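You operate a simulated robot arm through the tools that you are given. There is no shell and no other tool. Be economical: measure what you need, move in short steps, check, and stop when the job is done.

You are at the controls of a simulated two-armed robot. One attempt, no reset.

## Task
Take the blue cloth from the left half of the bench and lay it out flat on the right half of the bench.

The check looks at the end state, three seconds after you hand in, the way a careful person would. Anything else that was tipped, shoved, dropped, spilled or broken makes it a failure. Flat cloth is picked up by pressing the open fingertips on it (5 to 10 N) and closing them slowly along it; thin cloth reads only 2 to 8 mm in the jaws.

## Robot
Two 6-joint arms with two-finger parallel grippers on one trunk, on a base that drives. Base frame: it is fixed to the floor where the robot stands at the start and does not move with it; the origin is under the middle of the robot, x ahead of it, y to its left, z up; the surface under the hand at the start is at about z = 850. Lengths are in mm, angles in rad, forces in N, time in s.
The left shoulder is at the start at [280, 185, 955], the right one opposite. With the tool pointing down near the work surface each hand reaches from about 560 to 940 mm from the robot's upright axis, wherever it stands, measured 20 degrees to its own side. Places, roughly: right half of the bench [700, 1300, 800]. Payload 1.57 kg a hand.
The tool frame of a hand sits at the grasp point between the pads (the TCP): z along the fingers, y along the line on which they close. The tips reach 30 mm beyond it. Largest opening 80 mm; finger width 17, thickness 12; the body of the gripper, 40 by 82 mm, starts 80 mm behind the TCP.
Orientation is told as [roll, pitch, yaw] about the base's x, y, z axes, in that order, counted from this pose: with the fingers straight down and closing along the base's y, the tool's x points along the base's -x, its y along +y and its z along -z.

## Interface
- The arms move only by the tool move_arm. It takes "left_rows", "right_rows" or both (then of equal length, played together; a hand with none holds still); each is a list of rows, each an object (a shift or turn left out is 0, a gripper value left out holds the last) with "translation": the shift along the tool's x, y, z in units of 250 mm (1.0 is 250 mm), a list of three; "angular": the turn, a rotation vector about the tool's x, y, z in units of 180 degrees (1.0 is 180 degrees), a list of three; "fingers": the opening in per cent of the stroke, from 0 (shut) to 100 (fully open). In form: [{"translation": [tx, ty, tz], "angular": [ax, ay, az], "fingers": fingers}, ...]. A call has 1 to 8 rows; each row is the pose to reach, as a shift and turn from the pose commanded when the call began, along the tool's axes at that moment. A call with a number of a shift or a turn outside -1 to 1 is refused whole. A row lasts 0.2 s, in which the tool goes at most 50 mm and 0.15 rad; a call with a longer step from one row to the next is refused whole, and so is a gripper value outside its range. Where a pose cannot be reached the arm comes as near as it can. A force on the tool above 40 N (or 10 N above the force at the start of the call, whichever is more), or a blocked arm, ends the call early, and 0.2 s more pass. Each finger travels about 153 mm/s and halts on what it meets, pressing with about 37 N; the grip force reading is that of the motor and also rises with nothing between the fingers. The clock runs only during rows and for 0.2 s after the last one: add rows that repeat a pose to give the fingers time. The reply holds the time, the measured pose of the TCP, the force on the tool along the base axes, the opening and the grip force, in the units named above and with some noise, with the torque about the TCP (base axes, N m) and any sound that the robot's microphone picked up.
- Cameras (640 x 400 px; columns grow to the right, rows downward): "scene" is now at [230.7, 13.3, 1383.6]; the picture's right is [0.20, -0.98, 0.00], its down [-0.80, -0.16, -0.58] and it looks along [0.57, 0.12, -0.82] (base axes); focal length 253 px, centre (320, 200). "left" rides on the left gripper at [72, 7, -122] in its tool frame; the picture's right is [-0.09, 1.00, 0.00], its down [-0.84, -0.08, -0.54] and it looks along [-0.54, -0.05, 0.84] (tool axes); focal length 238 px, centre (320, 200). "right" rides on the right gripper at [72, -7, -122] in its tool frame; the picture's right is [0.09, 1.00, 0.00], its down [-0.84, 0.08, -0.54] and it looks along [-0.54, 0.05, 0.84] (tool axes); focal length 238 px, centre (320, 200). There is no depth. A picture from a camera that has moved, and an enlarged one, comes with that camera's place and axes in the base frame and with its lens.
- grab_frame(camera): a new picture of that camera. It takes no simulated time.
- raise_lower(by): slides the trunk up (or, below 0, down) by that many mm; the arms and the scene camera ride with it, the base frame stays. It gives what a move gives, with no picture.
- steer(legs): drives the robot by 1 to 6 legs, each [ahead, turn to the left] in mm and rad, along the robot's own axes; the way and the turn of a leg run together, so that a leg with both is an arc; at most 1500 mm and 3.142 rad a leg. The arms and the cameras ride along, it lands a little off, and it stops where it bumps. It gives what a move gives.
- pan_tilt(pan, tilt): turns the head with the scene camera to pan (to the left, within 1.501 rad either way) and tilt (down, from -0.506 to 1.204), counted from straight ahead of the robot. It gives what a move gives.
- close_up(camera, box): a new picture of the part [left, top, right, bottom] of that camera's present view, enlarged. It takes no simulated time.
- job_done(): hands the job in; it is judged then, once.

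Work in short steps. Places have to be worked out from the pictures, the camera data and where the tool is seen: move nearer, look again, correct. Check each grasp and each placing, and mend what went wrong. You have 120 turns and 100 pictures in all, those below and enlarged ones among them. Open the grippers and draw the arms clear of the work before you hand the job in, unless the task says otherwise; then end with one line.

The tools are called after "Emit:" by a JSON object that holds its "fn" and its "kwargs". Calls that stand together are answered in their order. move_arm: Moves the arms, as the interface text tells. Its arguments: {"type":"object","properties":{"left_rows":{"type":"array"},"right_rows":{"type":"array"}},"required":[]} The other tools are called the same way: raise_lower (by) slides the trunk up or down; steer (legs) drives the base; pan_tilt (pan, tilt) turns the head that bears the scene camera; grab_frame (camera) takes a picture; close_up (camera, box) takes an enlarged picture of a part of a camera's view; job_done () hands the job in.

At the start:

```text
time: 0.0
left_tcp_pos: [588.7, 158.7, 1064.3]
left_tcp_rot: [0.0, 0.001, 0.0]
left_wrist_force: [0.1, -0.1, 0.3]
left_torque: [0.03, -0.01, 0.01]
left_width: 80.1
left_grip_force: 0.0
right_tcp_pos: [551.5, -256.5, 1062.6]
right_tcp_rot: [-0.001, -0.001, 0.001]
right_wrist_force: [0.1, -0.2, -0.4]
right_torque: [0.03, 0.0, -0.01]
right_width: 80.0
right_grip_force: 0.0
trunk travel left (down, up): [-650.0, 340.0]
robot x, y, heading: [-0.8, -0.8, -0.0]
head pan, tilt: [0.202, 0.955]
```

scene: 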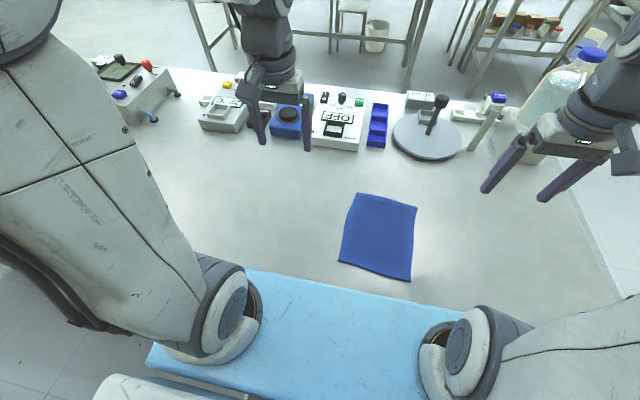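
right: 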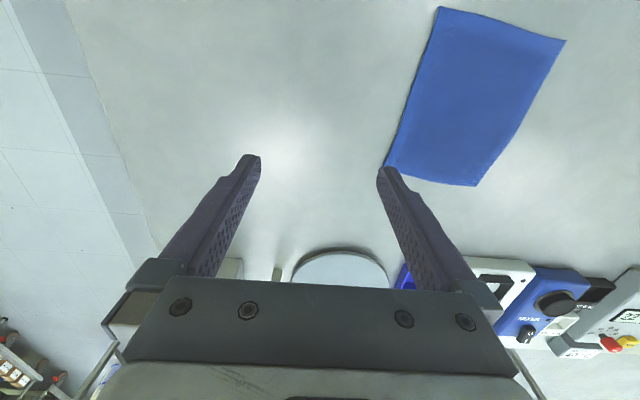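
left: 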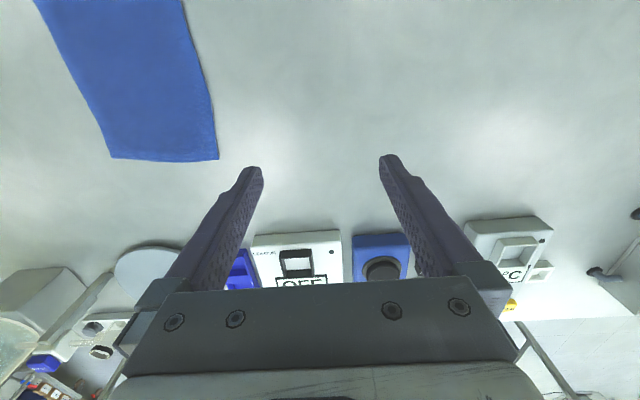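

The cloth lies ahead near the front edge of this bench; the stated target is at about [700, 1300, 800], off to the robot's left. I look there first.

Emit:
{"fn": "pan_tilt", "kwargs": {"pan": 1.1, "tilt": 0.6}}

Emit:
{"fn": "grab_frame", "kwargs": {"camera": "scene"}}

```text
time: 1.2
left_tcp_pos: [587.6, 158.4, 1064.8]
left_tcp_rot: [0.0, -0.001, 0.002]
left_wrist_force: [-0.9, -0.4, -0.5]
left_torque: [0.01, 0.01, 0.0]
left_width: 79.8
left_grip_force: 0.0
right_tcp_pos: [551.9, -257.3, 1062.8]
right_tcp_rot: [0.001, -0.001, 0.0]
right_wrist_force: [-0.4, 0.3, 0.2]
right_torque: [-0.04, -0.01, -0.01]
right_width: 79.8
right_grip_force: 0.0
trunk travel left (down, up): [-650.0, 340.0]
robot x, y, heading: [-0.5, -0.6, -0.003]
head pan, tilt: [1.1, 0.6]
```

```text
96 pictures are left
camera scene: at [199.9, 77.4, 1412.3], right [0.89, -0.45, 0.0], down [-0.26, -0.5, -0.82], along [0.38, 0.73, -0.57], focal length 253 px, centre (320, 200)
```

scene: 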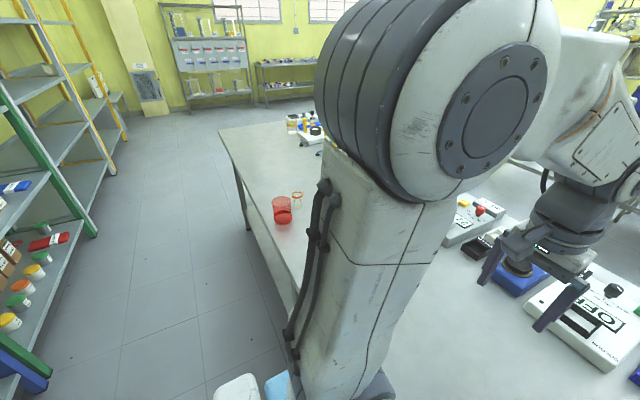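

The left arm blocks the view; the bench continues to the left with cups on it. I look from other angles.

Emit:
{"fn": "pan_tilt", "kwargs": {"pan": 0.75, "tilt": 0.5}}

Emit:
{"fn": "grab_frame", "kwargs": {"camera": "scene"}}

Emit:
{"fn": "pan_tilt", "kwargs": {"pan": -0.5, "tilt": 0.6}}

Emit:
{"fn": "grab_frame", "kwargs": {"camera": "scene"}}

```text
time: 2.0
left_tcp_pos: [588.8, 158.6, 1064.2]
left_tcp_rot: [0.0, 0.0, 0.001]
left_wrist_force: [0.5, 0.3, 0.0]
left_torque: [-0.03, 0.02, 0.02]
left_width: 80.0
left_grip_force: 0.0
right_tcp_pos: [551.2, -256.2, 1063.0]
right_tcp_rot: [0.001, 0.0, 0.0]
right_wrist_force: [-0.4, -0.1, 0.4]
right_torque: [0.01, 0.02, 0.04]
right_width: 79.9
right_grip_force: 0.2
trunk travel left (down, up): [-650.0, 340.0]
robot x, y, heading: [-1.9, -0.2, 0.003]
head pan, tilt: [0.75, 0.499]
```

```text
95 pictures are left
camera scene: at [226.2, 60.8, 1421.4], right [0.68, -0.73, 0.0], down [-0.35, -0.33, -0.88], along [0.64, 0.6, -0.48], focal length 253 px, centre (320, 200)
```

scene: 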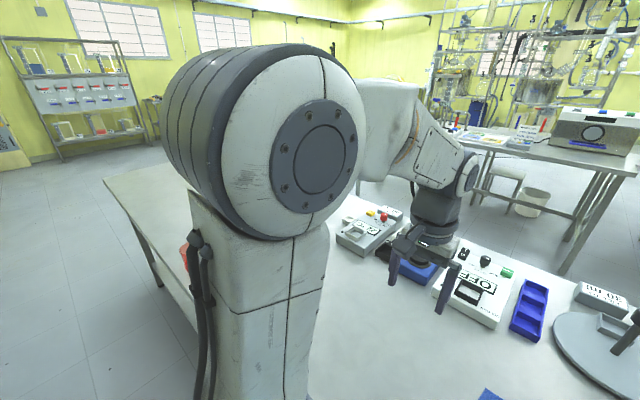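

```text
time: 3.5
left_tcp_pos: [587.4, 158.8, 1064.9]
left_tcp_rot: [0.001, 0.002, -0.001]
left_wrist_force: [-0.8, -0.7, 0.1]
left_torque: [-0.01, 0.02, -0.01]
left_width: 79.9
left_grip_force: 0.0
right_tcp_pos: [552.0, -257.5, 1063.6]
right_tcp_rot: [0.001, 0.0, 0.0]
right_wrist_force: [0.1, -0.2, 0.0]
right_torque: [-0.01, 0.02, -0.03]
right_width: 79.8
right_grip_force: 0.1
trunk travel left (down, up): [-650.0, 340.0]
robot x, y, heading: [0.6, 4.0, 0.001]
head pan, tilt: [-0.499, 0.6]
```

```text
94 pictures are left
camera scene: at [237.3, -43.6, 1412.4], right [-0.48, -0.88, 0.0], down [-0.5, 0.27, -0.83], along [0.72, -0.39, -0.56], focal length 253 px, centre (320, 200)
```

scene: 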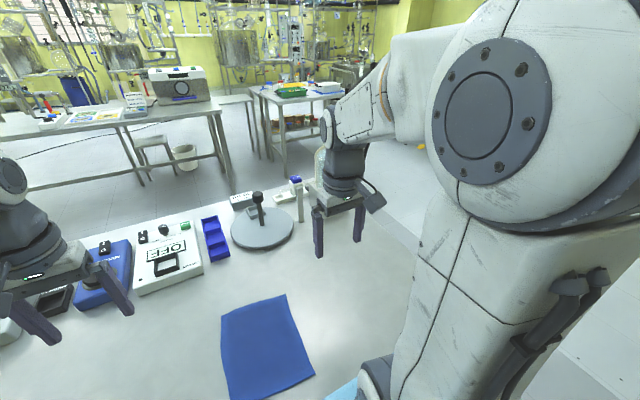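

The bench runs from about y = -500 to 1790 with its front edge near x = 360; the cloth is about 195 x 150 mm, centred near [540, -68], its long axis turned about -0.1 rad. I align the robot with it (small turn right, slight back-off) and look straight at it.

Emit:
{"fn": "steer", "kwargs": {"legs": [[0, -0.1], [-60, 0]]}}

Emit:
{"fn": "pan_tilt", "kwargs": {"pan": 0, "tilt": 0.95}}

Emit:
{"fn": "grab_frame", "kwargs": {"camera": "scene"}}

```text
time: 5.0
left_tcp_pos: [541.2, 105.2, 1065.0]
left_tcp_rot: [-0.001, 0.0, -0.101]
left_wrist_force: [0.7, 0.4, -0.3]
left_torque: [-0.02, 0.03, -0.01]
left_width: 79.8
left_grip_force: 0.1
right_tcp_pos: [462.2, -304.7, 1062.6]
right_tcp_rot: [0.0, 0.001, -0.099]
right_wrist_force: [0.3, -0.1, 0.1]
right_torque: [-0.01, 0.05, 0.01]
right_width: 80.1
right_grip_force: 0.0
trunk travel left (down, up): [-650.0, 340.0]
robot x, y, heading: [-54.6, 7.4, -0.099]
head pan, tilt: [-0.499, 0.6]
```

```text
time: 5.9
left_tcp_pos: [541.4, 106.8, 1063.7]
left_tcp_rot: [0.001, 0.001, -0.1]
left_wrist_force: [-0.3, 0.0, 0.2]
left_torque: [-0.01, -0.03, 0.03]
left_width: 80.0
left_grip_force: 0.1
right_tcp_pos: [463.0, -304.4, 1062.4]
right_tcp_rot: [0.0, -0.001, -0.1]
right_wrist_force: [0.1, 0.1, -0.7]
right_torque: [0.02, 0.0, 0.0]
right_width: 79.9
right_grip_force: 0.0
trunk travel left (down, up): [-650.0, 340.0]
robot x, y, heading: [-62.9, 6.9, -0.095]
head pan, tilt: [0.0, 0.949]
```

```text
93 pictures are left
camera scene: at [170.8, -18.5, 1384.0], right [-0.1, -0.99, 0.0], down [-0.81, 0.08, -0.58], along [0.58, -0.06, -0.81], focal length 253 px, centre (320, 200)
```

scene: 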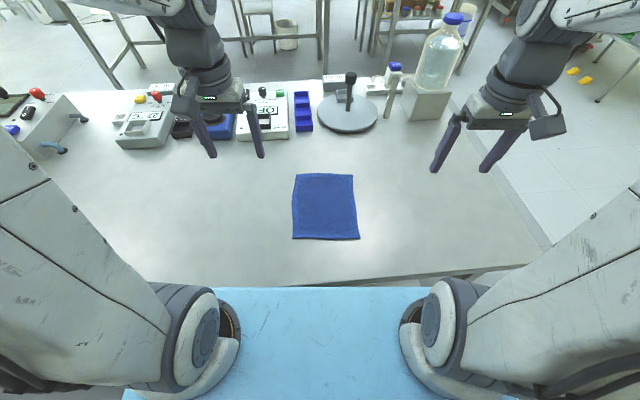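

The bench edge is clear and the cloth is square to the robot now: corners about [649,-3], [634,-159], [432,-137], [450,18]. I bring both hands above the two far corners (15 mm inside the far edge, 52 mm either side of the middle), at about z = 1000, fingers half open.

Emit:
{"fn": "move_arm", "kwargs": {"left_rows": [{"translation": [-0.068, -0.083, 0.043], "fingers": 50}, {"translation": [-0.137, -0.166, 0.085]}, {"translation": [-0.205, -0.249, 0.128]}, {"translation": [-0.274, -0.332, 0.17]}, {"translation": [-0.342, -0.415, 0.213]}, {"translation": [-0.41, -0.498, 0.256]}], "right_rows": [{"translation": [-0.0935, 0.1257, 0.043], "fingers": 50}, {"translation": [-0.187, 0.2513, 0.085]}, {"translation": [-0.2805, 0.377, 0.128]}, {"translation": [-0.374, 0.5027, 0.17]}, {"translation": [-0.4675, 0.6283, 0.213]}, {"translation": [-0.561, 0.754, 0.256]}]}}

Emit:
{"fn": "grab_frame", "kwargs": {"camera": "left"}}

Emit:
{"fn": "grab_frame", "kwargs": {"camera": "right"}}

Emit:
{"fn": "grab_frame", "kwargs": {"camera": "scene"}}

```text
time: 7.3
left_tcp_pos: [630.6, -28.5, 1001.7]
left_tcp_rot: [0.0, 0.001, -0.099]
left_wrist_force: [-0.2, 0.2, 0.8]
left_torque: [-0.04, 0.03, 0.01]
left_width: 39.9
left_grip_force: 0.1
right_tcp_pos: [622.7, -130.6, 998.6]
right_tcp_rot: [0.0, 0.0, -0.1]
right_wrist_force: [-0.3, 0.0, 0.3]
right_torque: [-0.01, 0.01, 0.0]
right_width: 40.2
right_grip_force: 0.1
trunk travel left (down, up): [-650.0, 340.0]
robot x, y, heading: [-60.2, 3.0, -0.098]
head pan, tilt: [0.0, 0.949]
```

```text
92 pictures are left
camera left: at [558.6, -15.9, 1122.4], right [0.19, 0.98, 0.0], down [0.82, -0.16, 0.54], along [0.53, -0.1, -0.84], focal length 238 px, centre (320, 200)
```

left: 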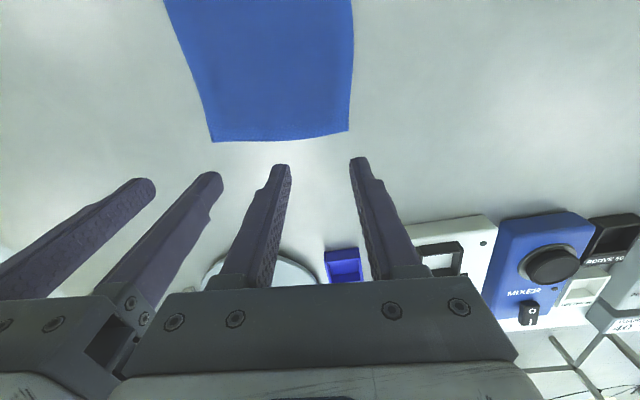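

```text
91 pictures are left
camera right: at [549.9, -130.7, 1120.7], right [0.01, 1.0, 0.0], down [0.84, -0.01, 0.54], along [0.54, 0.0, -0.84], focal length 238 px, centre (320, 200)
```

right: 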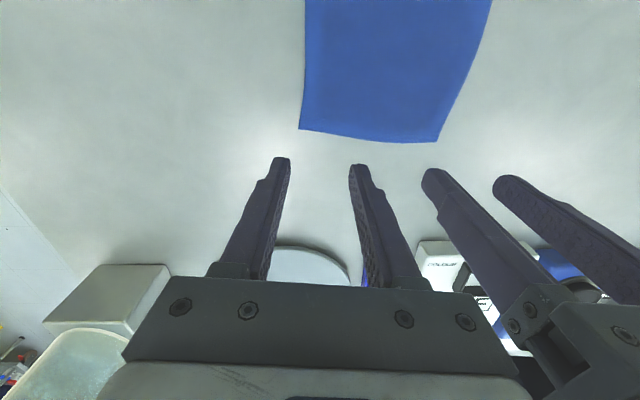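

```text
90 pictures are left
camera scene: at [170.3, -18.5, 1384.0], right [-0.1, -0.99, 0.0], down [-0.81, 0.08, -0.58], along [0.58, -0.06, -0.81], focal length 253 px, centre (320, 200)
```

scene: 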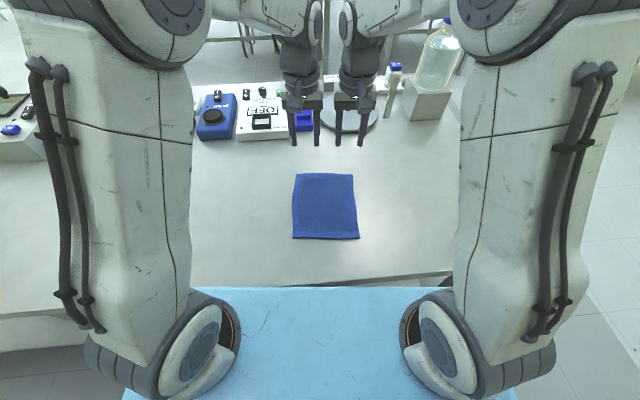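

The wrist views put the far corners at about [645,5] and [628,-155] with the surface at z = 850. I correct by a few mm, narrow the opening to 35 % so both fingers land on the cloth, and come down to about 10 mm above it.

Emit:
{"fn": "move_arm", "kwargs": {"left_rows": [{"translation": [0.02, 0.024, 0.15], "fingers": 35}, {"translation": [0.02, 0.024, 0.3]}, {"translation": [0.02, 0.024, 0.44]}, {"translation": [0.02, 0.024, 0.448]}], "right_rows": [{"translation": [0.029, 0.02, 0.15], "fingers": 35}, {"translation": [0.029, 0.02, 0.3]}, {"translation": [0.029, 0.02, 0.43]}, {"translation": [0.029, 0.02, 0.434]}]}}

Emit:
{"fn": "grab_frame", "kwargs": {"camera": "left"}}

Emit:
{"fn": "grab_frame", "kwargs": {"camera": "right"}}

```text
time: 8.3
left_tcp_pos: [624.5, -22.7, 887.3]
left_tcp_rot: [0.0, 0.001, -0.1]
left_wrist_force: [0.0, 0.7, 0.3]
left_torque: [0.01, 0.0, 0.01]
left_width: 28.0
left_grip_force: 0.0
right_tcp_pos: [615.8, -126.0, 889.7]
right_tcp_rot: [0.001, 0.0, -0.098]
right_wrist_force: [-0.8, 0.4, -0.9]
right_torque: [-0.02, 0.0, 0.01]
right_width: 27.7
right_grip_force: 0.0
trunk travel left (down, up): [-650.0, 340.0]
robot x, y, heading: [-60.0, 4.7, -0.094]
head pan, tilt: [0.0, 0.949]
```

```text
89 pictures are left
camera left: at [554.1, -9.4, 1009.3], right [0.19, 0.98, 0.0], down [0.82, -0.16, 0.54], along [0.53, -0.1, -0.84], focal length 238 px, centre (320, 200)
```

left: 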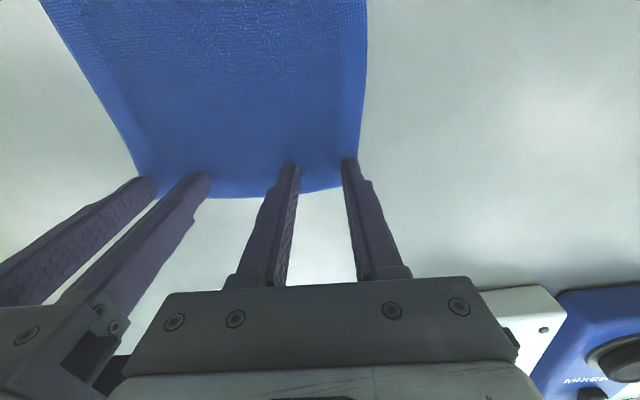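

```text
88 pictures are left
camera right: at [542.7, -124.9, 1011.9], right [0.01, 1.0, 0.0], down [0.84, -0.01, 0.54], along [0.54, 0.0, -0.84], focal length 238 px, centre (320, 200)
```

right: 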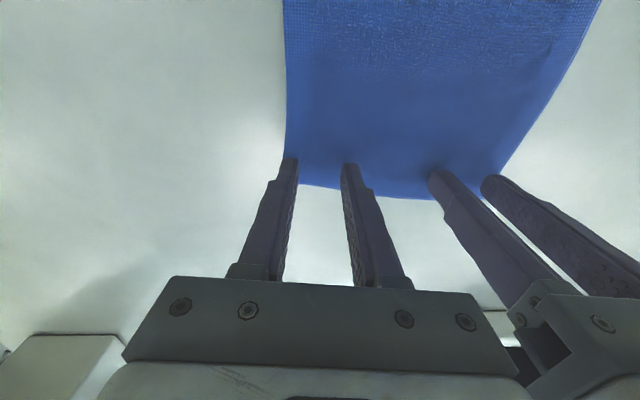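

Fingers are well placed inside the far edge of the cloth. I lower gently towards contact (expected TCP z about 880).

Emit:
{"fn": "move_arm", "kwargs": {"left_rows": [{"translation": [0, 0, 0.014]}, {"translation": [0, 0, 0.026]}, {"translation": [0, 0, 0.026]}], "right_rows": [{"translation": [0, 0, 0.018]}, {"translation": [0, 0, 0.035]}, {"translation": [0, 0, 0.035]}]}}

```text
time: 9.1
left_tcp_pos: [625.3, -23.0, 883.2]
left_tcp_rot: [0.0, -0.002, -0.1]
left_wrist_force: [0.9, 1.1, 10.7]
left_torque: [0.01, -0.04, -0.01]
left_width: 28.0
left_grip_force: 0.0
right_tcp_pos: [615.9, -125.7, 881.1]
right_tcp_rot: [-0.001, -0.002, -0.1]
right_wrist_force: [-1.8, -1.3, 14.2]
right_torque: [0.0, 0.07, 0.02]
right_width: 27.7
right_grip_force: 0.0
trunk travel left (down, up): [-650.0, 340.0]
robot x, y, heading: [-57.4, 6.9, -0.099]
head pan, tilt: [0.0, 0.949]
```

Contact at 11 and 14 N, a bit firm. I ease off by about 1 mm and start closing slowly.

Emit:
{"fn": "move_arm", "kwargs": {"left_rows": [{"translation": [0, 0, -0.003], "fingers": 35}, {"translation": [0, 0, -0.003], "fingers": 31}, {"translation": [0, 0, -0.003], "fingers": 27}, {"translation": [0, 0, -0.003], "fingers": 23}], "right_rows": [{"translation": [0, 0, -0.007], "fingers": 35}, {"translation": [0, 0, -0.007], "fingers": 31}, {"translation": [0, 0, -0.007], "fingers": 27}, {"translation": [0, 0, -0.007], "fingers": 23}]}}

Emit:
{"fn": "grab_frame", "kwargs": {"camera": "left"}}

Emit:
{"fn": "grab_frame", "kwargs": {"camera": "right"}}

```text
time: 10.1
left_tcp_pos: [625.1, -21.6, 883.2]
left_tcp_rot: [-0.001, 0.0, -0.1]
left_wrist_force: [0.1, -0.2, 9.6]
left_torque: [-0.01, 0.0, -0.01]
left_width: 17.1
left_grip_force: 0.1
right_tcp_pos: [614.6, -125.1, 882.9]
right_tcp_rot: [-0.002, 0.001, -0.1]
right_wrist_force: [0.3, -0.3, 5.0]
right_torque: [0.04, -0.04, 0.02]
right_width: 16.9
right_grip_force: 0.1
trunk travel left (down, up): [-650.0, 340.0]
robot x, y, heading: [-60.0, 3.6, -0.102]
head pan, tilt: [0.0, 0.949]
```

```text
87 pictures are left
camera left: at [553.5, -9.1, 1004.5], right [0.19, 0.98, 0.0], down [0.82, -0.16, 0.54], along [0.53, -0.1, -0.84], focal length 238 px, centre (320, 200)
```

left: 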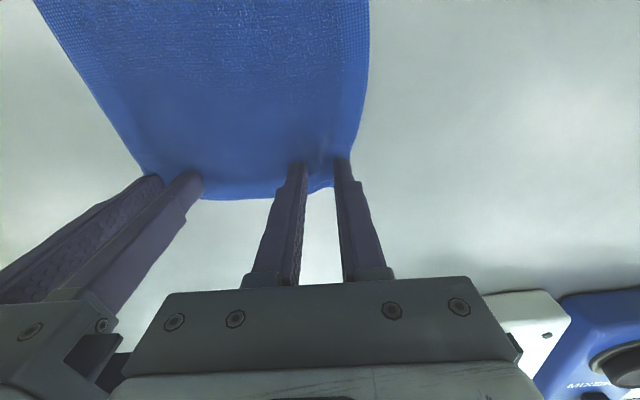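

```text
86 pictures are left
camera right: at [542.1, -124.6, 1006.3], right [0.01, 1.0, 0.0], down [0.84, -0.01, 0.54], along [0.54, 0.0, -0.84], focal length 238 px, centre (320, 200)
```

right: 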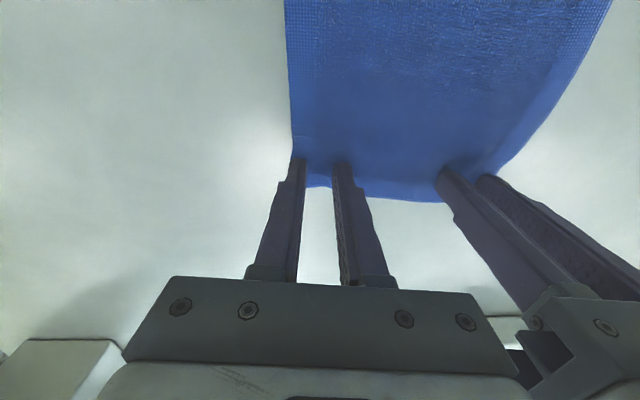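

The cloth is gathering between both pairs of fingertips, forces 5 to 10 N. I keep closing slowly.

Emit:
{"fn": "move_arm", "kwargs": {"left_rows": [{"fingers": 19}, {"fingers": 15}, {"fingers": 11}, {"fingers": 7}, {"fingers": 3}, {"fingers": 0}, {"fingers": 0}], "right_rows": [{"translation": [0, 0, 0.002], "fingers": 19}, {"translation": [0, 0, 0.002], "fingers": 15}, {"translation": [0, 0, 0.002], "fingers": 11}, {"translation": [0, 0, 0.002], "fingers": 7}, {"translation": [0, 0, 0.002], "fingers": 3}, {"translation": [0, 0, 0.002], "fingers": 0}, {"translation": [0, 0, 0.002], "fingers": 0}]}}

Emit:
{"fn": "grab_frame", "kwargs": {"camera": "left"}}

Emit:
{"fn": "grab_frame", "kwargs": {"camera": "right"}}

```text
time: 11.7
left_tcp_pos: [625.5, -22.1, 882.6]
left_tcp_rot: [-0.001, 0.0, -0.101]
left_wrist_force: [-0.5, -1.1, 9.3]
left_torque: [-0.03, 0.0, 0.03]
left_width: 3.5
left_grip_force: 24.4
right_tcp_pos: [613.2, -125.4, 883.6]
right_tcp_rot: [0.0, -0.001, -0.099]
right_wrist_force: [0.1, 0.3, 5.9]
right_torque: [0.04, -0.02, -0.01]
right_width: 0.0
right_grip_force: 21.0
trunk travel left (down, up): [-650.0, 340.0]
robot x, y, heading: [-61.8, 6.5, -0.101]
head pan, tilt: [0.0, 0.949]
```

```text
85 pictures are left
camera left: at [553.5, -9.1, 1004.6], right [0.19, 0.98, 0.0], down [0.82, -0.16, 0.54], along [0.53, -0.1, -0.84], focal length 238 px, centre (320, 200)
```

left: 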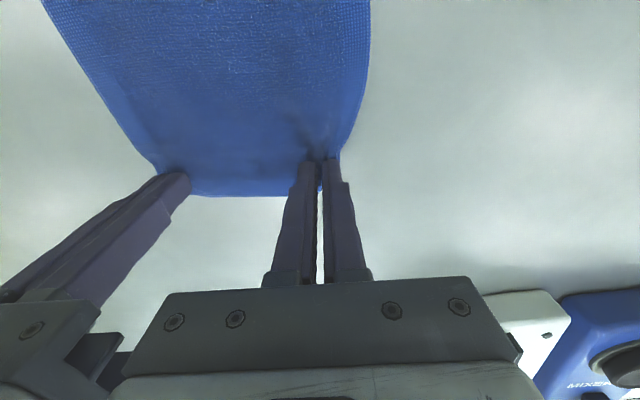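

```text
84 pictures are left
camera right: at [542.0, -124.4, 1006.0], right [0.01, 1.0, 0.0], down [0.84, -0.01, 0.54], along [0.54, 0.0, -0.84], focal length 238 px, centre (320, 200)
```

right: 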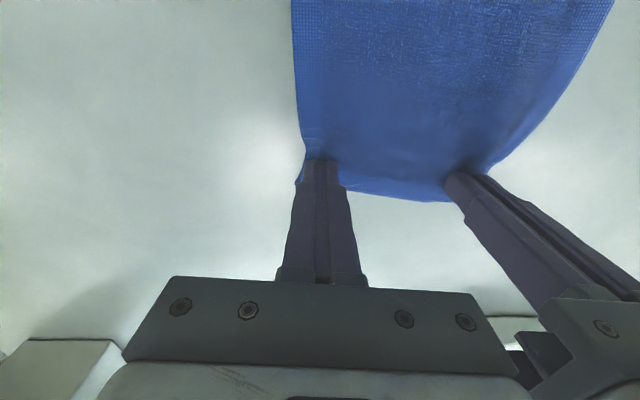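

Left holds cloth (3.5 mm); right closed on nothing (0.0). I reopen the right fingers on the cloth and press a bit harder.

Emit:
{"fn": "move_arm", "kwargs": {"right_rows": [{"translation": [0, 0, -0.02], "fingers": 20}, {"translation": [0, 0.008, -0.02], "fingers": 40}, {"translation": [0, 0.008, -0.02], "fingers": 40}, {"translation": [0, 0.008, -0.005], "fingers": 40}, {"translation": [0, 0.008, 0.004], "fingers": 40}, {"translation": [0, 0.008, 0.004], "fingers": 40}]}}

Emit:
{"fn": "grab_frame", "kwargs": {"camera": "right"}}

```text
time: 13.1
left_tcp_pos: [624.4, -22.0, 884.7]
left_tcp_rot: [-0.002, 0.0, -0.099]
left_wrist_force: [1.3, 0.2, 7.3]
left_torque: [-0.03, -0.02, -0.02]
left_width: 3.3
left_grip_force: 24.5
right_tcp_pos: [614.1, -124.9, 883.1]
right_tcp_rot: [0.001, 0.0, -0.098]
right_wrist_force: [-2.7, 0.3, 10.9]
right_torque: [0.13, -0.01, -0.01]
right_width: 32.0
right_grip_force: 0.1
trunk travel left (down, up): [-650.0, 340.0]
robot x, y, heading: [-59.1, 5.8, -0.105]
head pan, tilt: [0.0, 0.949]
```

```text
83 pictures are left
camera right: at [542.1, -122.4, 1005.4], right [0.01, 1.0, 0.0], down [0.84, -0.01, 0.54], along [0.54, 0.0, -0.84], focal length 238 px, centre (320, 200)
```

right: 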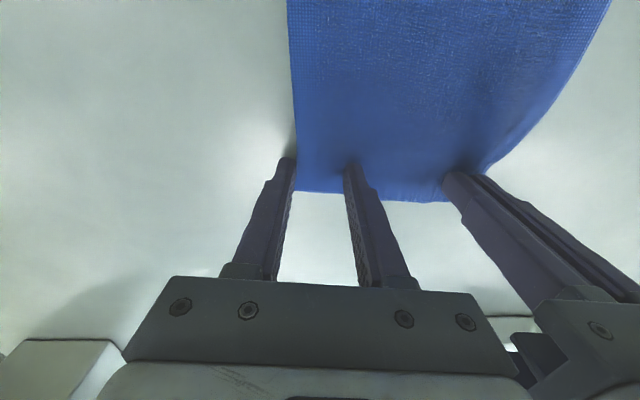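

The outer right finger is now just off the cloth's side edge. I lift slightly, shift 9 mm inward, narrow to 30 %, and press again.

Emit:
{"fn": "move_arm", "kwargs": {"right_rows": [{"translation": [0, 0, -0.03], "fingers": 35}, {"translation": [0.01, 0.036, -0.03], "fingers": 30}, {"translation": [0.01, 0.036, -0.03], "fingers": 30}, {"translation": [0.01, 0.036, -0.01]}, {"translation": [0.01, 0.036, 0.0]}, {"translation": [0.01, 0.036, 0.0]}]}}

Emit:
{"fn": "grab_frame", "kwargs": {"camera": "right"}}

```text
time: 14.5
left_tcp_pos: [624.5, -21.8, 883.8]
left_tcp_rot: [0.001, 0.0, -0.099]
left_wrist_force: [1.1, 0.5, 7.4]
left_torque: [0.01, 0.0, -0.01]
left_width: 3.4
left_grip_force: 24.5
right_tcp_pos: [613.5, -112.9, 882.0]
right_tcp_rot: [0.0, 0.0, -0.097]
right_wrist_force: [-0.6, -0.8, 12.7]
right_torque: [-0.04, 0.03, -0.02]
right_width: 24.2
right_grip_force: 0.0
trunk travel left (down, up): [-650.0, 340.0]
robot x, y, heading: [-61.7, 6.3, -0.102]
head pan, tilt: [0.0, 0.949]
```

```text
82 pictures are left
camera right: at [540.5, -113.0, 1005.6], right [0.01, 1.0, 0.0], down [0.84, -0.01, 0.54], along [0.54, 0.0, -0.84], focal length 238 px, centre (320, 200)
```

right: 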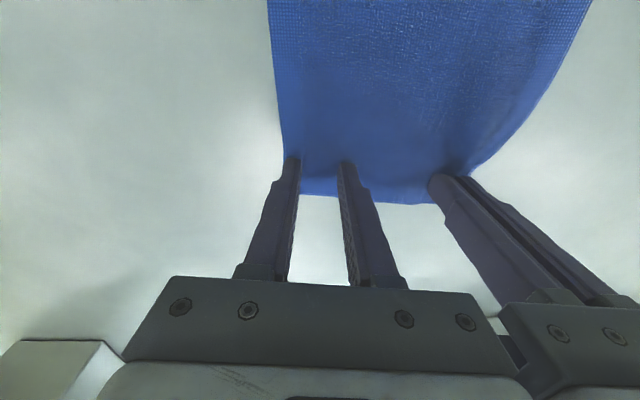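

Both right fingers are on the cloth now. I ease to about 9 N and close slowly.

Emit:
{"fn": "move_arm", "kwargs": {"right_rows": [{"translation": [0, 0, -0.002], "fingers": 26}, {"translation": [0, 0, -0.002], "fingers": 22}, {"translation": [0, 0, -0.002], "fingers": 18}, {"translation": [0, 0, -0.002], "fingers": 14}, {"translation": [0, 0, -0.002], "fingers": 10}, {"translation": [0, 0, -0.002], "fingers": 6}, {"translation": [0, 0, -0.002], "fingers": 2}, {"translation": [0, 0, -0.002], "fingers": 0}]}}

Emit:
{"fn": "grab_frame", "kwargs": {"camera": "right"}}

```text
time: 16.3
left_tcp_pos: [625.8, -21.9, 882.9]
left_tcp_rot: [0.0, -0.001, -0.101]
left_wrist_force: [1.1, -4.9, 7.3]
left_torque: [-0.16, 0.03, 0.05]
left_width: 3.6
left_grip_force: 24.4
right_tcp_pos: [613.4, -114.2, 883.0]
right_tcp_rot: [-0.002, -0.002, -0.1]
right_wrist_force: [-0.3, 6.5, 13.9]
right_torque: [0.18, 0.01, 0.05]
right_width: 3.4
right_grip_force: 24.7
trunk travel left (down, up): [-650.0, 340.0]
robot x, y, heading: [-60.2, 3.3, -0.099]
head pan, tilt: [0.0, 0.949]
```

```text
81 pictures are left
camera right: at [540.2, -112.7, 1005.5], right [0.01, 1.0, 0.0], down [0.84, -0.01, 0.54], along [0.54, 0.0, -0.84], focal length 238 px, centre (320, 200)
```

right: 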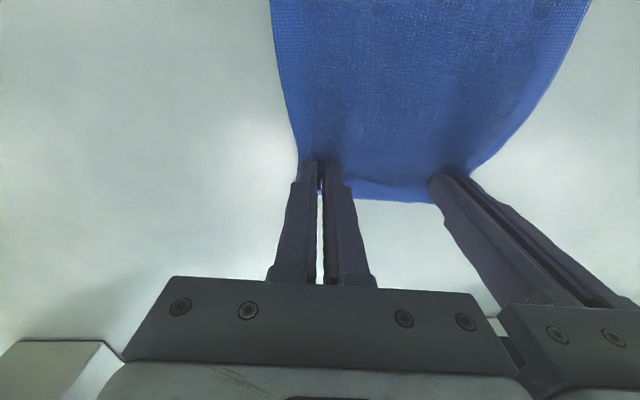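

Both hands hold cloth (3.6 and 3.4 mm), with light tension between them. I lift together slowly.

Emit:
{"fn": "move_arm", "kwargs": {"left_rows": [{"translation": [0, -0.004, -0.06]}, {"translation": [0, -0.004, -0.16]}, {"translation": [0, -0.004, -0.28]}, {"translation": [0, -0.004, -0.4]}, {"translation": [0, -0.004, -0.52]}, {"translation": [0, -0.004, -0.64]}, {"translation": [0, -0.004, -0.76]}, {"translation": [0, -0.004, -0.88]}], "right_rows": [{"translation": [0, 0, -0.06]}, {"translation": [0, 0, -0.16]}, {"translation": [0, 0, -0.28]}, {"translation": [0, 0, -0.4]}, {"translation": [0, 0, -0.52]}, {"translation": [0, 0, -0.64]}, {"translation": [0, 0, -0.76]}, {"translation": [0, 0, -0.88]}]}}

Emit:
{"fn": "grab_frame", "kwargs": {"camera": "scene"}}

```text
time: 18.1
left_tcp_pos: [625.3, -22.6, 1103.8]
left_tcp_rot: [-0.001, 0.0, -0.098]
left_wrist_force: [-0.2, -5.7, -0.3]
left_torque: [-0.14, -0.03, 0.02]
left_width: 3.4
left_grip_force: 24.5
right_tcp_pos: [614.8, -114.8, 1103.4]
right_tcp_rot: [-0.001, 0.0, -0.099]
right_wrist_force: [0.1, 5.4, -0.2]
right_torque: [0.21, 0.03, 0.06]
right_width: 3.1
right_grip_force: 24.1
trunk travel left (down, up): [-650.0, 340.0]
robot x, y, heading: [-59.3, 7.5, -0.095]
head pan, tilt: [0.0, 0.949]
```

```text
80 pictures are left
camera scene: at [170.9, -18.5, 1383.9], right [-0.1, -0.99, 0.0], down [-0.81, 0.08, -0.58], along [0.58, -0.06, -0.81], focal length 253 px, centre (320, 200)
```

scene: 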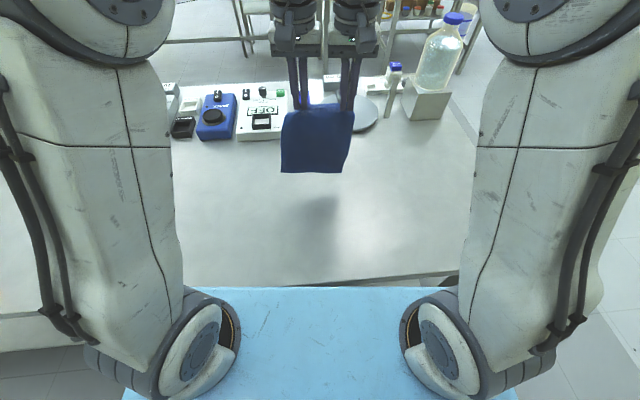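

The cloth hangs cleanly from both hands. I raise the trunk for clearance, back away from the bench and turn left to look along the aisle.

Emit:
{"fn": "raise_lower", "kwargs": {"by": 130}}

Emit:
{"fn": "steer", "kwargs": {"legs": [[-200, 0], [0, 0.85]]}}

Emit:
{"fn": "pan_tilt", "kwargs": {"pan": 0, "tilt": 0.5}}

Emit:
{"fn": "grab_frame", "kwargs": {"camera": "scene"}}

```text
time: 19.7
left_tcp_pos: [625.6, -23.7, 1231.8]
left_tcp_rot: [0.0, 0.0, -0.1]
left_wrist_force: [-0.2, -5.9, 0.0]
left_torque: [-0.15, -0.03, 0.02]
left_width: 3.3
left_grip_force: 24.5
right_tcp_pos: [614.3, -115.0, 1232.4]
right_tcp_rot: [0.0, 0.0, -0.1]
right_wrist_force: [-0.6, 4.8, 0.2]
right_torque: [0.18, 0.04, 0.04]
right_width: 3.1
right_grip_force: 23.9
trunk travel left (down, up): [-780.0, 210.0]
robot x, y, heading: [-60.7, 8.3, -0.1]
head pan, tilt: [0.0, 0.949]
```

```text
time: 21.3
left_tcp_pos: [445.7, 2.5, 1233.3]
left_tcp_rot: [-0.001, 0.0, -0.093]
left_wrist_force: [-0.4, -2.1, -0.4]
left_torque: [-0.09, -0.01, -0.01]
left_width: 3.3
left_grip_force: 24.4
right_tcp_pos: [435.1, -87.9, 1232.3]
right_tcp_rot: [0.002, -0.002, -0.092]
right_wrist_force: [-0.2, 2.2, 0.3]
right_torque: [0.07, 0.01, 0.01]
right_width: 3.3
right_grip_force: 23.7
trunk travel left (down, up): [-780.0, 210.0]
robot x, y, heading: [-240.3, 28.2, -0.096]
head pan, tilt: [0.0, 0.949]
stopped in leg 1: the robot was blocked; the commanded pose is now the measured one
```

```text
time: 22.2
left_tcp_pos: [446.4, 2.6, 1234.3]
left_tcp_rot: [-0.003, -0.002, -0.092]
left_wrist_force: [0.1, -3.6, 0.4]
left_torque: [-0.11, 0.01, 0.03]
left_width: 3.5
left_grip_force: 24.7
right_tcp_pos: [435.2, -88.5, 1233.5]
right_tcp_rot: [0.002, -0.002, -0.091]
right_wrist_force: [0.1, 4.1, 0.0]
right_torque: [0.07, 0.01, -0.01]
right_width: 3.4
right_grip_force: 24.9
trunk travel left (down, up): [-780.0, 210.0]
robot x, y, heading: [-240.3, 26.1, -0.087]
head pan, tilt: [0.0, 0.499]
```

```text
79 pictures are left
camera scene: at [9.6, 4.2, 1551.4], right [-0.09, -1.0, 0.0], down [-0.48, 0.04, -0.88], along [0.87, -0.08, -0.48], focal length 253 px, centre (320, 200)
```

scene: 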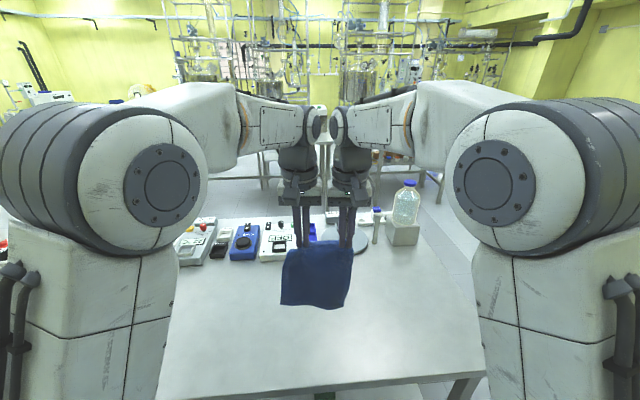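

Something behind stopped the robot at x = -240. I ease forward 60 mm and look to both sides and behind.

Emit:
{"fn": "steer", "kwargs": {"legs": [[60, 0]]}}

Emit:
{"fn": "pan_tilt", "kwargs": {"pan": 1.5, "tilt": 0.7}}

Emit:
{"fn": "grab_frame", "kwargs": {"camera": "scene"}}

Emit:
{"fn": "pan_tilt", "kwargs": {"pan": -1.5, "tilt": 0.7}}

Emit:
{"fn": "grab_frame", "kwargs": {"camera": "scene"}}

```text
time: 23.1
left_tcp_pos: [505.8, -2.4, 1234.9]
left_tcp_rot: [-0.002, -0.002, -0.092]
left_wrist_force: [-0.7, -4.6, -1.0]
left_torque: [-0.11, -0.06, 0.02]
left_width: 3.3
left_grip_force: 24.6
right_tcp_pos: [494.9, -93.1, 1232.4]
right_tcp_rot: [0.002, -0.001, -0.091]
right_wrist_force: [-0.1, 3.6, 0.5]
right_torque: [0.11, -0.04, 0.04]
right_width: 3.4
right_grip_force: 24.3
trunk travel left (down, up): [-780.0, 210.0]
robot x, y, heading: [-178.0, 23.6, -0.095]
head pan, tilt: [0.0, 0.499]
```

```text
time: 24.7
left_tcp_pos: [506.2, -1.2, 1233.7]
left_tcp_rot: [-0.002, -0.001, -0.091]
left_wrist_force: [1.1, -3.8, -1.0]
left_torque: [-0.12, 0.01, 0.0]
left_width: 3.7
left_grip_force: 24.5
right_tcp_pos: [496.7, -92.7, 1233.5]
right_tcp_rot: [0.001, -0.002, -0.091]
right_wrist_force: [-1.0, 3.9, 0.2]
right_torque: [0.12, 0.02, 0.07]
right_width: 3.1
right_grip_force: 24.1
trunk travel left (down, up): [-780.0, 210.0]
robot x, y, heading: [-180.6, 27.0, -0.092]
head pan, tilt: [1.499, 0.7]
```

```text
78 pictures are left
camera scene: at [-6.9, 90.8, 1533.7], right [0.99, -0.16, 0.0], down [-0.1, -0.64, -0.77], along [0.12, 0.75, -0.64], focal length 253 px, centre (320, 200)
```

scene: 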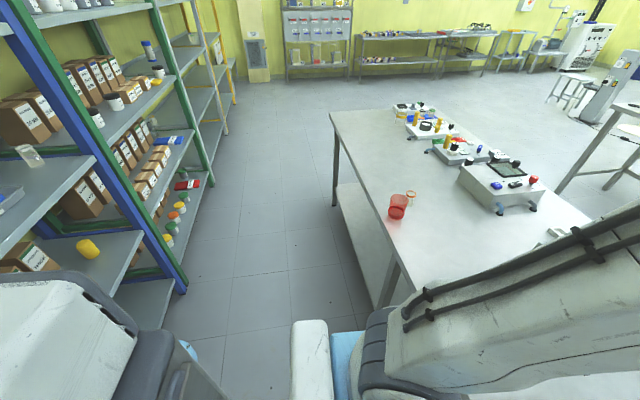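

```text
time: 27.3
left_tcp_pos: [506.7, -2.1, 1233.8]
left_tcp_rot: [-0.001, -0.001, -0.092]
left_wrist_force: [0.1, -4.4, 0.3]
left_torque: [-0.12, -0.02, 0.0]
left_width: 3.3
left_grip_force: 24.9
right_tcp_pos: [496.2, -93.9, 1232.5]
right_tcp_rot: [0.001, -0.002, -0.092]
right_wrist_force: [-0.9, 3.1, -0.2]
right_torque: [0.06, 0.04, -0.01]
right_width: 3.1
right_grip_force: 24.2
trunk travel left (down, up): [-780.0, 210.0]
robot x, y, heading: [-180.0, 24.8, -0.089]
head pan, tilt: [-1.499, 0.7]
```

```text
77 pictures are left
camera scene: at [-22.3, -78.0, 1533.7], right [-1.0, 0.02, 0.0], down [0.01, 0.64, -0.76], along [-0.01, -0.76, -0.64], focal length 253 px, centre (320, 200)
```

scene: 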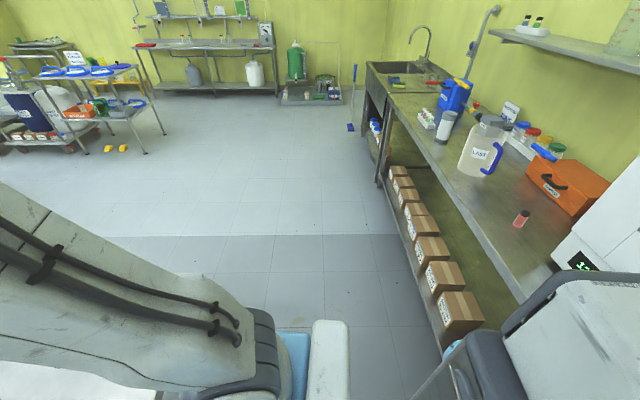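

Behind is a fixed counter front at about x = -580; the aisle is some 950 mm wide and the robot's rear reaches about 340 mm. I move to the middle of the aisle and turn left in small steps to see whether it fits.

Emit:
{"fn": "steer", "kwargs": {"legs": [[80, 0], [0, 0.35]]}}

```text
time: 29.5
left_tcp_pos: [551.9, 228.8, 1233.7]
left_tcp_rot: [-0.003, -0.002, 0.258]
left_wrist_force: [1.6, -3.7, -0.1]
left_torque: [-0.09, -0.03, 0.01]
left_width: 3.2
left_grip_force: 24.6
right_tcp_pos: [575.3, 137.5, 1233.5]
right_tcp_rot: [0.002, -0.001, 0.261]
right_wrist_force: [-1.1, 3.2, 0.1]
right_torque: [0.1, 0.06, -0.04]
right_width: 3.2
right_grip_force: 23.9
trunk travel left (down, up): [-780.0, 210.0]
robot x, y, heading: [-100.2, 9.9, 0.262]
head pan, tilt: [-1.499, 0.7]
```

The first turn was free. I check the rear on the right side, then continue in steps.

Emit:
{"fn": "steer", "kwargs": {"legs": [[0, 0.35]]}}

Emit:
{"fn": "grab_frame", "kwargs": {"camera": "scene"}}

```text
time: 31.0
left_tcp_pos: [438.2, 442.0, 1233.4]
left_tcp_rot: [-0.003, -0.002, 0.615]
left_wrist_force: [2.7, -3.3, -0.7]
left_torque: [-0.03, -0.07, -0.06]
left_width: 2.8
left_grip_force: 24.2
right_tcp_pos: [489.1, 365.7, 1233.5]
right_tcp_rot: [0.002, -0.002, 0.615]
right_wrist_force: [-2.1, 2.7, 0.1]
right_torque: [0.09, 0.11, 0.03]
right_width: 3.0
right_grip_force: 24.6
trunk travel left (down, up): [-780.0, 210.0]
robot x, y, heading: [-99.9, 12.9, 0.621]
head pan, tilt: [-1.499, 0.7]
```

```text
76 pictures are left
camera scene: at [84.6, 41.2, 1533.7], right [-0.77, -0.64, 0.0], down [-0.41, 0.5, -0.76], along [0.49, -0.59, -0.64], focal length 253 px, centre (320, 200)
```

scene: 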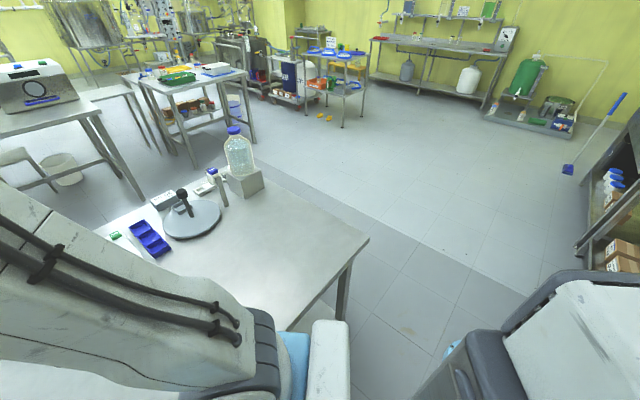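

Clear so far; I continue turning.

Emit:
{"fn": "steer", "kwargs": {"legs": [[0, 0.35]]}}

Emit:
{"fn": "steer", "kwargs": {"legs": [[0, 0.35]]}}

Emit:
{"fn": "grab_frame", "kwargs": {"camera": "scene"}}

```text
time: 32.5
left_tcp_pos: [258.6, 601.7, 1233.6]
left_tcp_rot: [-0.001, -0.001, 0.965]
left_wrist_force: [3.2, -1.9, 0.4]
left_torque: [-0.04, -0.05, -0.03]
left_width: 2.9
left_grip_force: 24.4
right_tcp_pos: [331.8, 546.7, 1232.7]
right_tcp_rot: [0.002, -0.001, 0.966]
right_wrist_force: [-3.0, 1.5, -1.0]
right_torque: [0.02, 0.1, 0.0]
right_width: 2.9
right_grip_force: 23.8
trunk travel left (down, up): [-780.0, 210.0]
robot x, y, heading: [-98.1, 18.1, 0.972]
head pan, tilt: [-1.499, 0.7]
```

```text
time: 34.0
left_tcp_pos: [38.9, 687.6, 1233.0]
left_tcp_rot: [-0.004, 0.0, 1.316]
left_wrist_force: [2.3, 0.0, -0.1]
left_torque: [0.02, -0.1, -0.05]
left_width: 3.0
left_grip_force: 24.1
right_tcp_pos: [126.0, 664.1, 1233.1]
right_tcp_rot: [0.002, -0.002, 1.315]
right_wrist_force: [-2.2, 0.3, -0.5]
right_torque: [-0.03, 0.1, -0.05]
right_width: 2.9
right_grip_force: 23.8
trunk travel left (down, up): [-780.0, 210.0]
robot x, y, heading: [-103.3, 15.2, 1.322]
head pan, tilt: [-1.499, 0.7]
```

```text
75 pictures are left
camera scene: at [23.0, 154.4, 1533.7], right [-0.18, -0.98, 0.0], down [-0.63, 0.11, -0.76], along [0.75, -0.13, -0.64], focal length 253 px, centre (320, 200)
```

scene: 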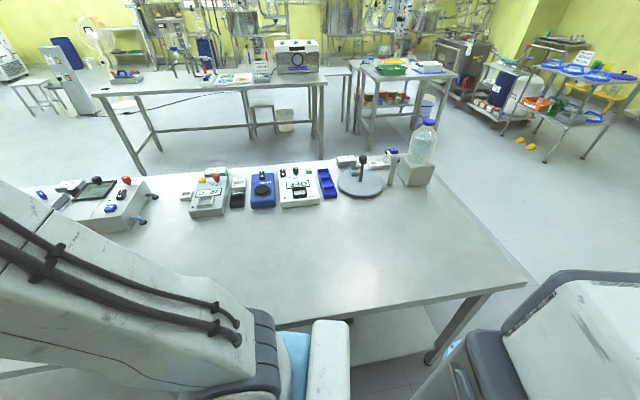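

The robot fits. I finish the turn and look ahead along the aisle.

Emit:
{"fn": "steer", "kwargs": {"legs": [[0, 0.25]]}}

Emit:
{"fn": "pan_tilt", "kwargs": {"pan": 0, "tilt": 0.7}}

Emit:
{"fn": "grab_frame", "kwargs": {"camera": "scene"}}

```text
time: 35.2
left_tcp_pos: [-134.8, 700.7, 1233.3]
left_tcp_rot: [-0.002, -0.003, 1.566]
left_wrist_force: [2.6, 1.4, 0.1]
left_torque: [0.02, -0.1, -0.03]
left_width: 2.7
left_grip_force: 23.9
right_tcp_pos: [-43.3, 698.1, 1232.3]
right_tcp_rot: [0.001, -0.001, 1.566]
right_wrist_force: [-2.9, -0.3, 0.2]
right_torque: [0.02, 0.13, 0.0]
right_width: 2.8
right_grip_force: 24.3
trunk travel left (down, up): [-780.0, 210.0]
robot x, y, heading: [-102.9, 15.3, 1.574]
head pan, tilt: [-1.499, 0.7]
```

```text
time: 36.8
left_tcp_pos: [-135.1, 700.9, 1233.9]
left_tcp_rot: [-0.002, -0.001, 1.565]
left_wrist_force: [2.9, 0.0, 0.8]
left_torque: [0.02, -0.06, -0.02]
left_width: 3.0
left_grip_force: 23.9
right_tcp_pos: [-44.0, 697.8, 1233.0]
right_tcp_rot: [0.002, -0.003, 1.566]
right_wrist_force: [-1.5, 0.6, -0.3]
right_torque: [-0.02, 0.06, -0.03]
right_width: 2.7
right_grip_force: 24.0
trunk travel left (down, up): [-780.0, 210.0]
robot x, y, heading: [-97.6, 16.6, 1.576]
head pan, tilt: [0.0, 0.7]
```

```text
74 pictures are left
camera scene: at [-101.2, 259.1, 1533.7], right [1.0, 0.0, 0.0], down [0.0, -0.64, -0.76], along [0.0, 0.76, -0.64], focal length 253 px, centre (320, 200)
```

scene: 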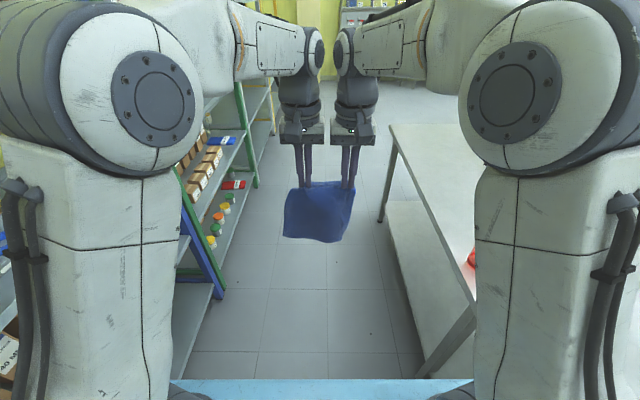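

The cloth hangs well and the aisle is clear. I drive 1150 mm along it in two legs.

Emit:
{"fn": "steer", "kwargs": {"legs": [[575, 0], [575, 0]]}}

Emit:
{"fn": "pan_tilt", "kwargs": {"pan": -1.2, "tilt": 0.8}}

Emit:
{"fn": "grab_frame", "kwargs": {"camera": "scene"}}

```text
time: 43.0
left_tcp_pos: [-144.6, 1854.4, 1234.9]
left_tcp_rot: [-0.001, -0.002, 1.569]
left_wrist_force: [2.2, -0.3, -1.5]
left_torque: [0.0, -0.08, -0.02]
left_width: 2.6
left_grip_force: 23.9
right_tcp_pos: [-53.7, 1853.0, 1233.8]
right_tcp_rot: [0.002, -0.003, 1.571]
right_wrist_force: [-3.3, -0.7, -0.1]
right_torque: [0.0, 0.11, -0.03]
right_width: 2.6
right_grip_force: 25.0
trunk travel left (down, up): [-780.0, 210.0]
robot x, y, heading: [-110.8, 1170.0, 1.577]
head pan, tilt: [0.0, 0.7]
```

```text
time: 44.4
left_tcp_pos: [-145.6, 1854.0, 1234.8]
left_tcp_rot: [0.0, -0.002, 1.568]
left_wrist_force: [1.7, 0.4, -0.3]
left_torque: [0.03, -0.08, -0.02]
left_width: 2.9
left_grip_force: 23.8
right_tcp_pos: [-53.2, 1853.7, 1232.7]
right_tcp_rot: [0.001, 0.0, 1.571]
right_wrist_force: [-2.3, -0.5, -0.1]
right_torque: [0.0, 0.07, -0.02]
right_width: 3.0
right_grip_force: 24.0
trunk travel left (down, up): [-780.0, 210.0]
robot x, y, heading: [-108.9, 1170.4, 1.583]
head pan, tilt: [-1.201, 0.799]
```

```text
73 pictures are left
camera scene: at [-34.5, 1358.3, 1525.5], right [0.37, -0.93, 0.0], down [-0.67, -0.27, -0.7], along [0.65, 0.26, -0.72], focal length 253 px, centre (320, 200)
```

scene: 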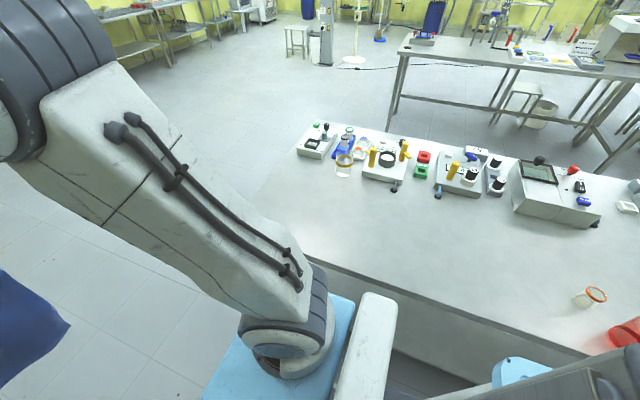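

The bench area around [540, 1170] is empty: devices start at x of about 750, the cups are at y of about 800. I turn right back to heading 0.

Emit:
{"fn": "steer", "kwargs": {"legs": [[0, -0.5], [0, -0.5], [0, -0.58]]}}

Emit:
{"fn": "pan_tilt", "kwargs": {"pan": 0, "tilt": 0.9}}

Emit:
{"fn": "grab_frame", "kwargs": {"camera": "scene"}}

```text
time: 49.2
left_tcp_pos: [578.1, 1205.5, 1232.5]
left_tcp_rot: [-0.001, -0.003, -0.005]
left_wrist_force: [0.1, -1.5, -0.3]
left_torque: [-0.06, -0.04, 0.08]
left_width: 2.8
left_grip_force: 24.0
right_tcp_pos: [575.8, 1112.4, 1232.7]
right_tcp_rot: [0.002, -0.001, -0.002]
right_wrist_force: [-0.3, 2.6, 0.5]
right_torque: [0.05, -0.03, 0.08]
right_width: 2.9
right_grip_force: 23.7
trunk travel left (down, up): [-780.0, 210.0]
robot x, y, heading: [-108.1, 1169.8, 0.006]
head pan, tilt: [-1.201, 0.799]
```

```text
time: 50.6
left_tcp_pos: [577.6, 1205.4, 1234.0]
left_tcp_rot: [-0.001, -0.001, -0.003]
left_wrist_force: [-0.1, -3.1, 0.3]
left_torque: [-0.06, 0.03, 0.08]
left_width: 2.7
left_grip_force: 23.6
right_tcp_pos: [574.4, 1113.3, 1233.3]
right_tcp_rot: [0.003, -0.002, -0.002]
right_wrist_force: [-0.5, 1.8, -0.7]
right_torque: [0.08, -0.02, 0.05]
right_width: 2.6
right_grip_force: 24.0
trunk travel left (down, up): [-780.0, 210.0]
robot x, y, heading: [-107.0, 1168.5, 0.005]
head pan, tilt: [0.0, 0.901]
```

```text
72 pictures are left
camera scene: at [127.4, 1169.2, 1517.6], right [0.0, -1.0, 0.0], down [-0.78, 0.0, -0.62], along [0.62, 0.0, -0.78], focal length 253 px, centre (320, 200)
```

scene: 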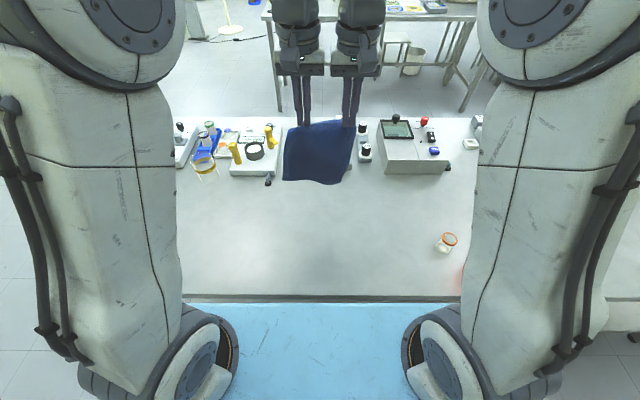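

Target area under and in front of the hands is free. I lower the trunk 130 mm, then bring the hands back 95 mm so the lower edge will touch near x = 480.

Emit:
{"fn": "raise_lower", "kwargs": {"by": -130}}

Emit:
{"fn": "move_arm", "kwargs": {"left_rows": [{"translation": [0.1, 0, 0]}, {"translation": [0.2, 0, 0]}, {"translation": [0.3, 0, 0]}, {"translation": [0.38, 0, 0.06]}, {"translation": [0.38, 0, 0.12]}], "right_rows": [{"translation": [0.1, 0, 0]}, {"translation": [0.2, 0, 0]}, {"translation": [0.3, 0, 0]}, {"translation": [0.38, 0, 0.06]}, {"translation": [0.38, 0, 0.12]}]}}

Emit:
{"fn": "grab_frame", "kwargs": {"camera": "scene"}}

```text
time: 52.2
left_tcp_pos: [576.6, 1205.2, 1103.6]
left_tcp_rot: [0.0, -0.002, -0.005]
left_wrist_force: [0.3, -2.6, 0.0]
left_torque: [-0.03, 0.0, 0.04]
left_width: 2.5
left_grip_force: 23.9
right_tcp_pos: [575.7, 1113.8, 1103.4]
right_tcp_rot: [0.002, -0.001, -0.002]
right_wrist_force: [-0.8, 1.4, 0.8]
right_torque: [0.04, 0.01, 0.06]
right_width: 2.9
right_grip_force: 23.4
trunk travel left (down, up): [-650.0, 340.0]
robot x, y, heading: [-106.6, 1169.0, 0.006]
head pan, tilt: [0.0, 0.901]
```

```text
time: 53.4
left_tcp_pos: [481.3, 1205.7, 1074.1]
left_tcp_rot: [-0.004, -0.003, -0.003]
left_wrist_force: [1.0, -2.4, 0.1]
left_torque: [-0.04, -0.05, 0.05]
left_width: 2.8
left_grip_force: 24.3
right_tcp_pos: [480.1, 1114.1, 1072.4]
right_tcp_rot: [0.002, -0.002, -0.001]
right_wrist_force: [-0.5, 1.7, 0.5]
right_torque: [0.07, -0.01, 0.1]
right_width: 2.6
right_grip_force: 24.1
trunk travel left (down, up): [-650.0, 340.0]
robot x, y, heading: [-108.2, 1172.5, 0.003]
head pan, tilt: [0.0, 0.901]
```

```text
71 pictures are left
camera scene: at [127.1, 1169.3, 1387.7], right [0.0, -1.0, 0.0], down [-0.78, 0.0, -0.62], along [0.62, 0.0, -0.78], focal length 253 px, centre (320, 200)
```

scene: 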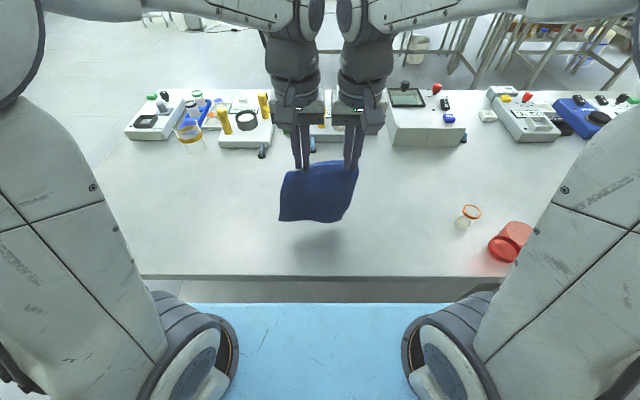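

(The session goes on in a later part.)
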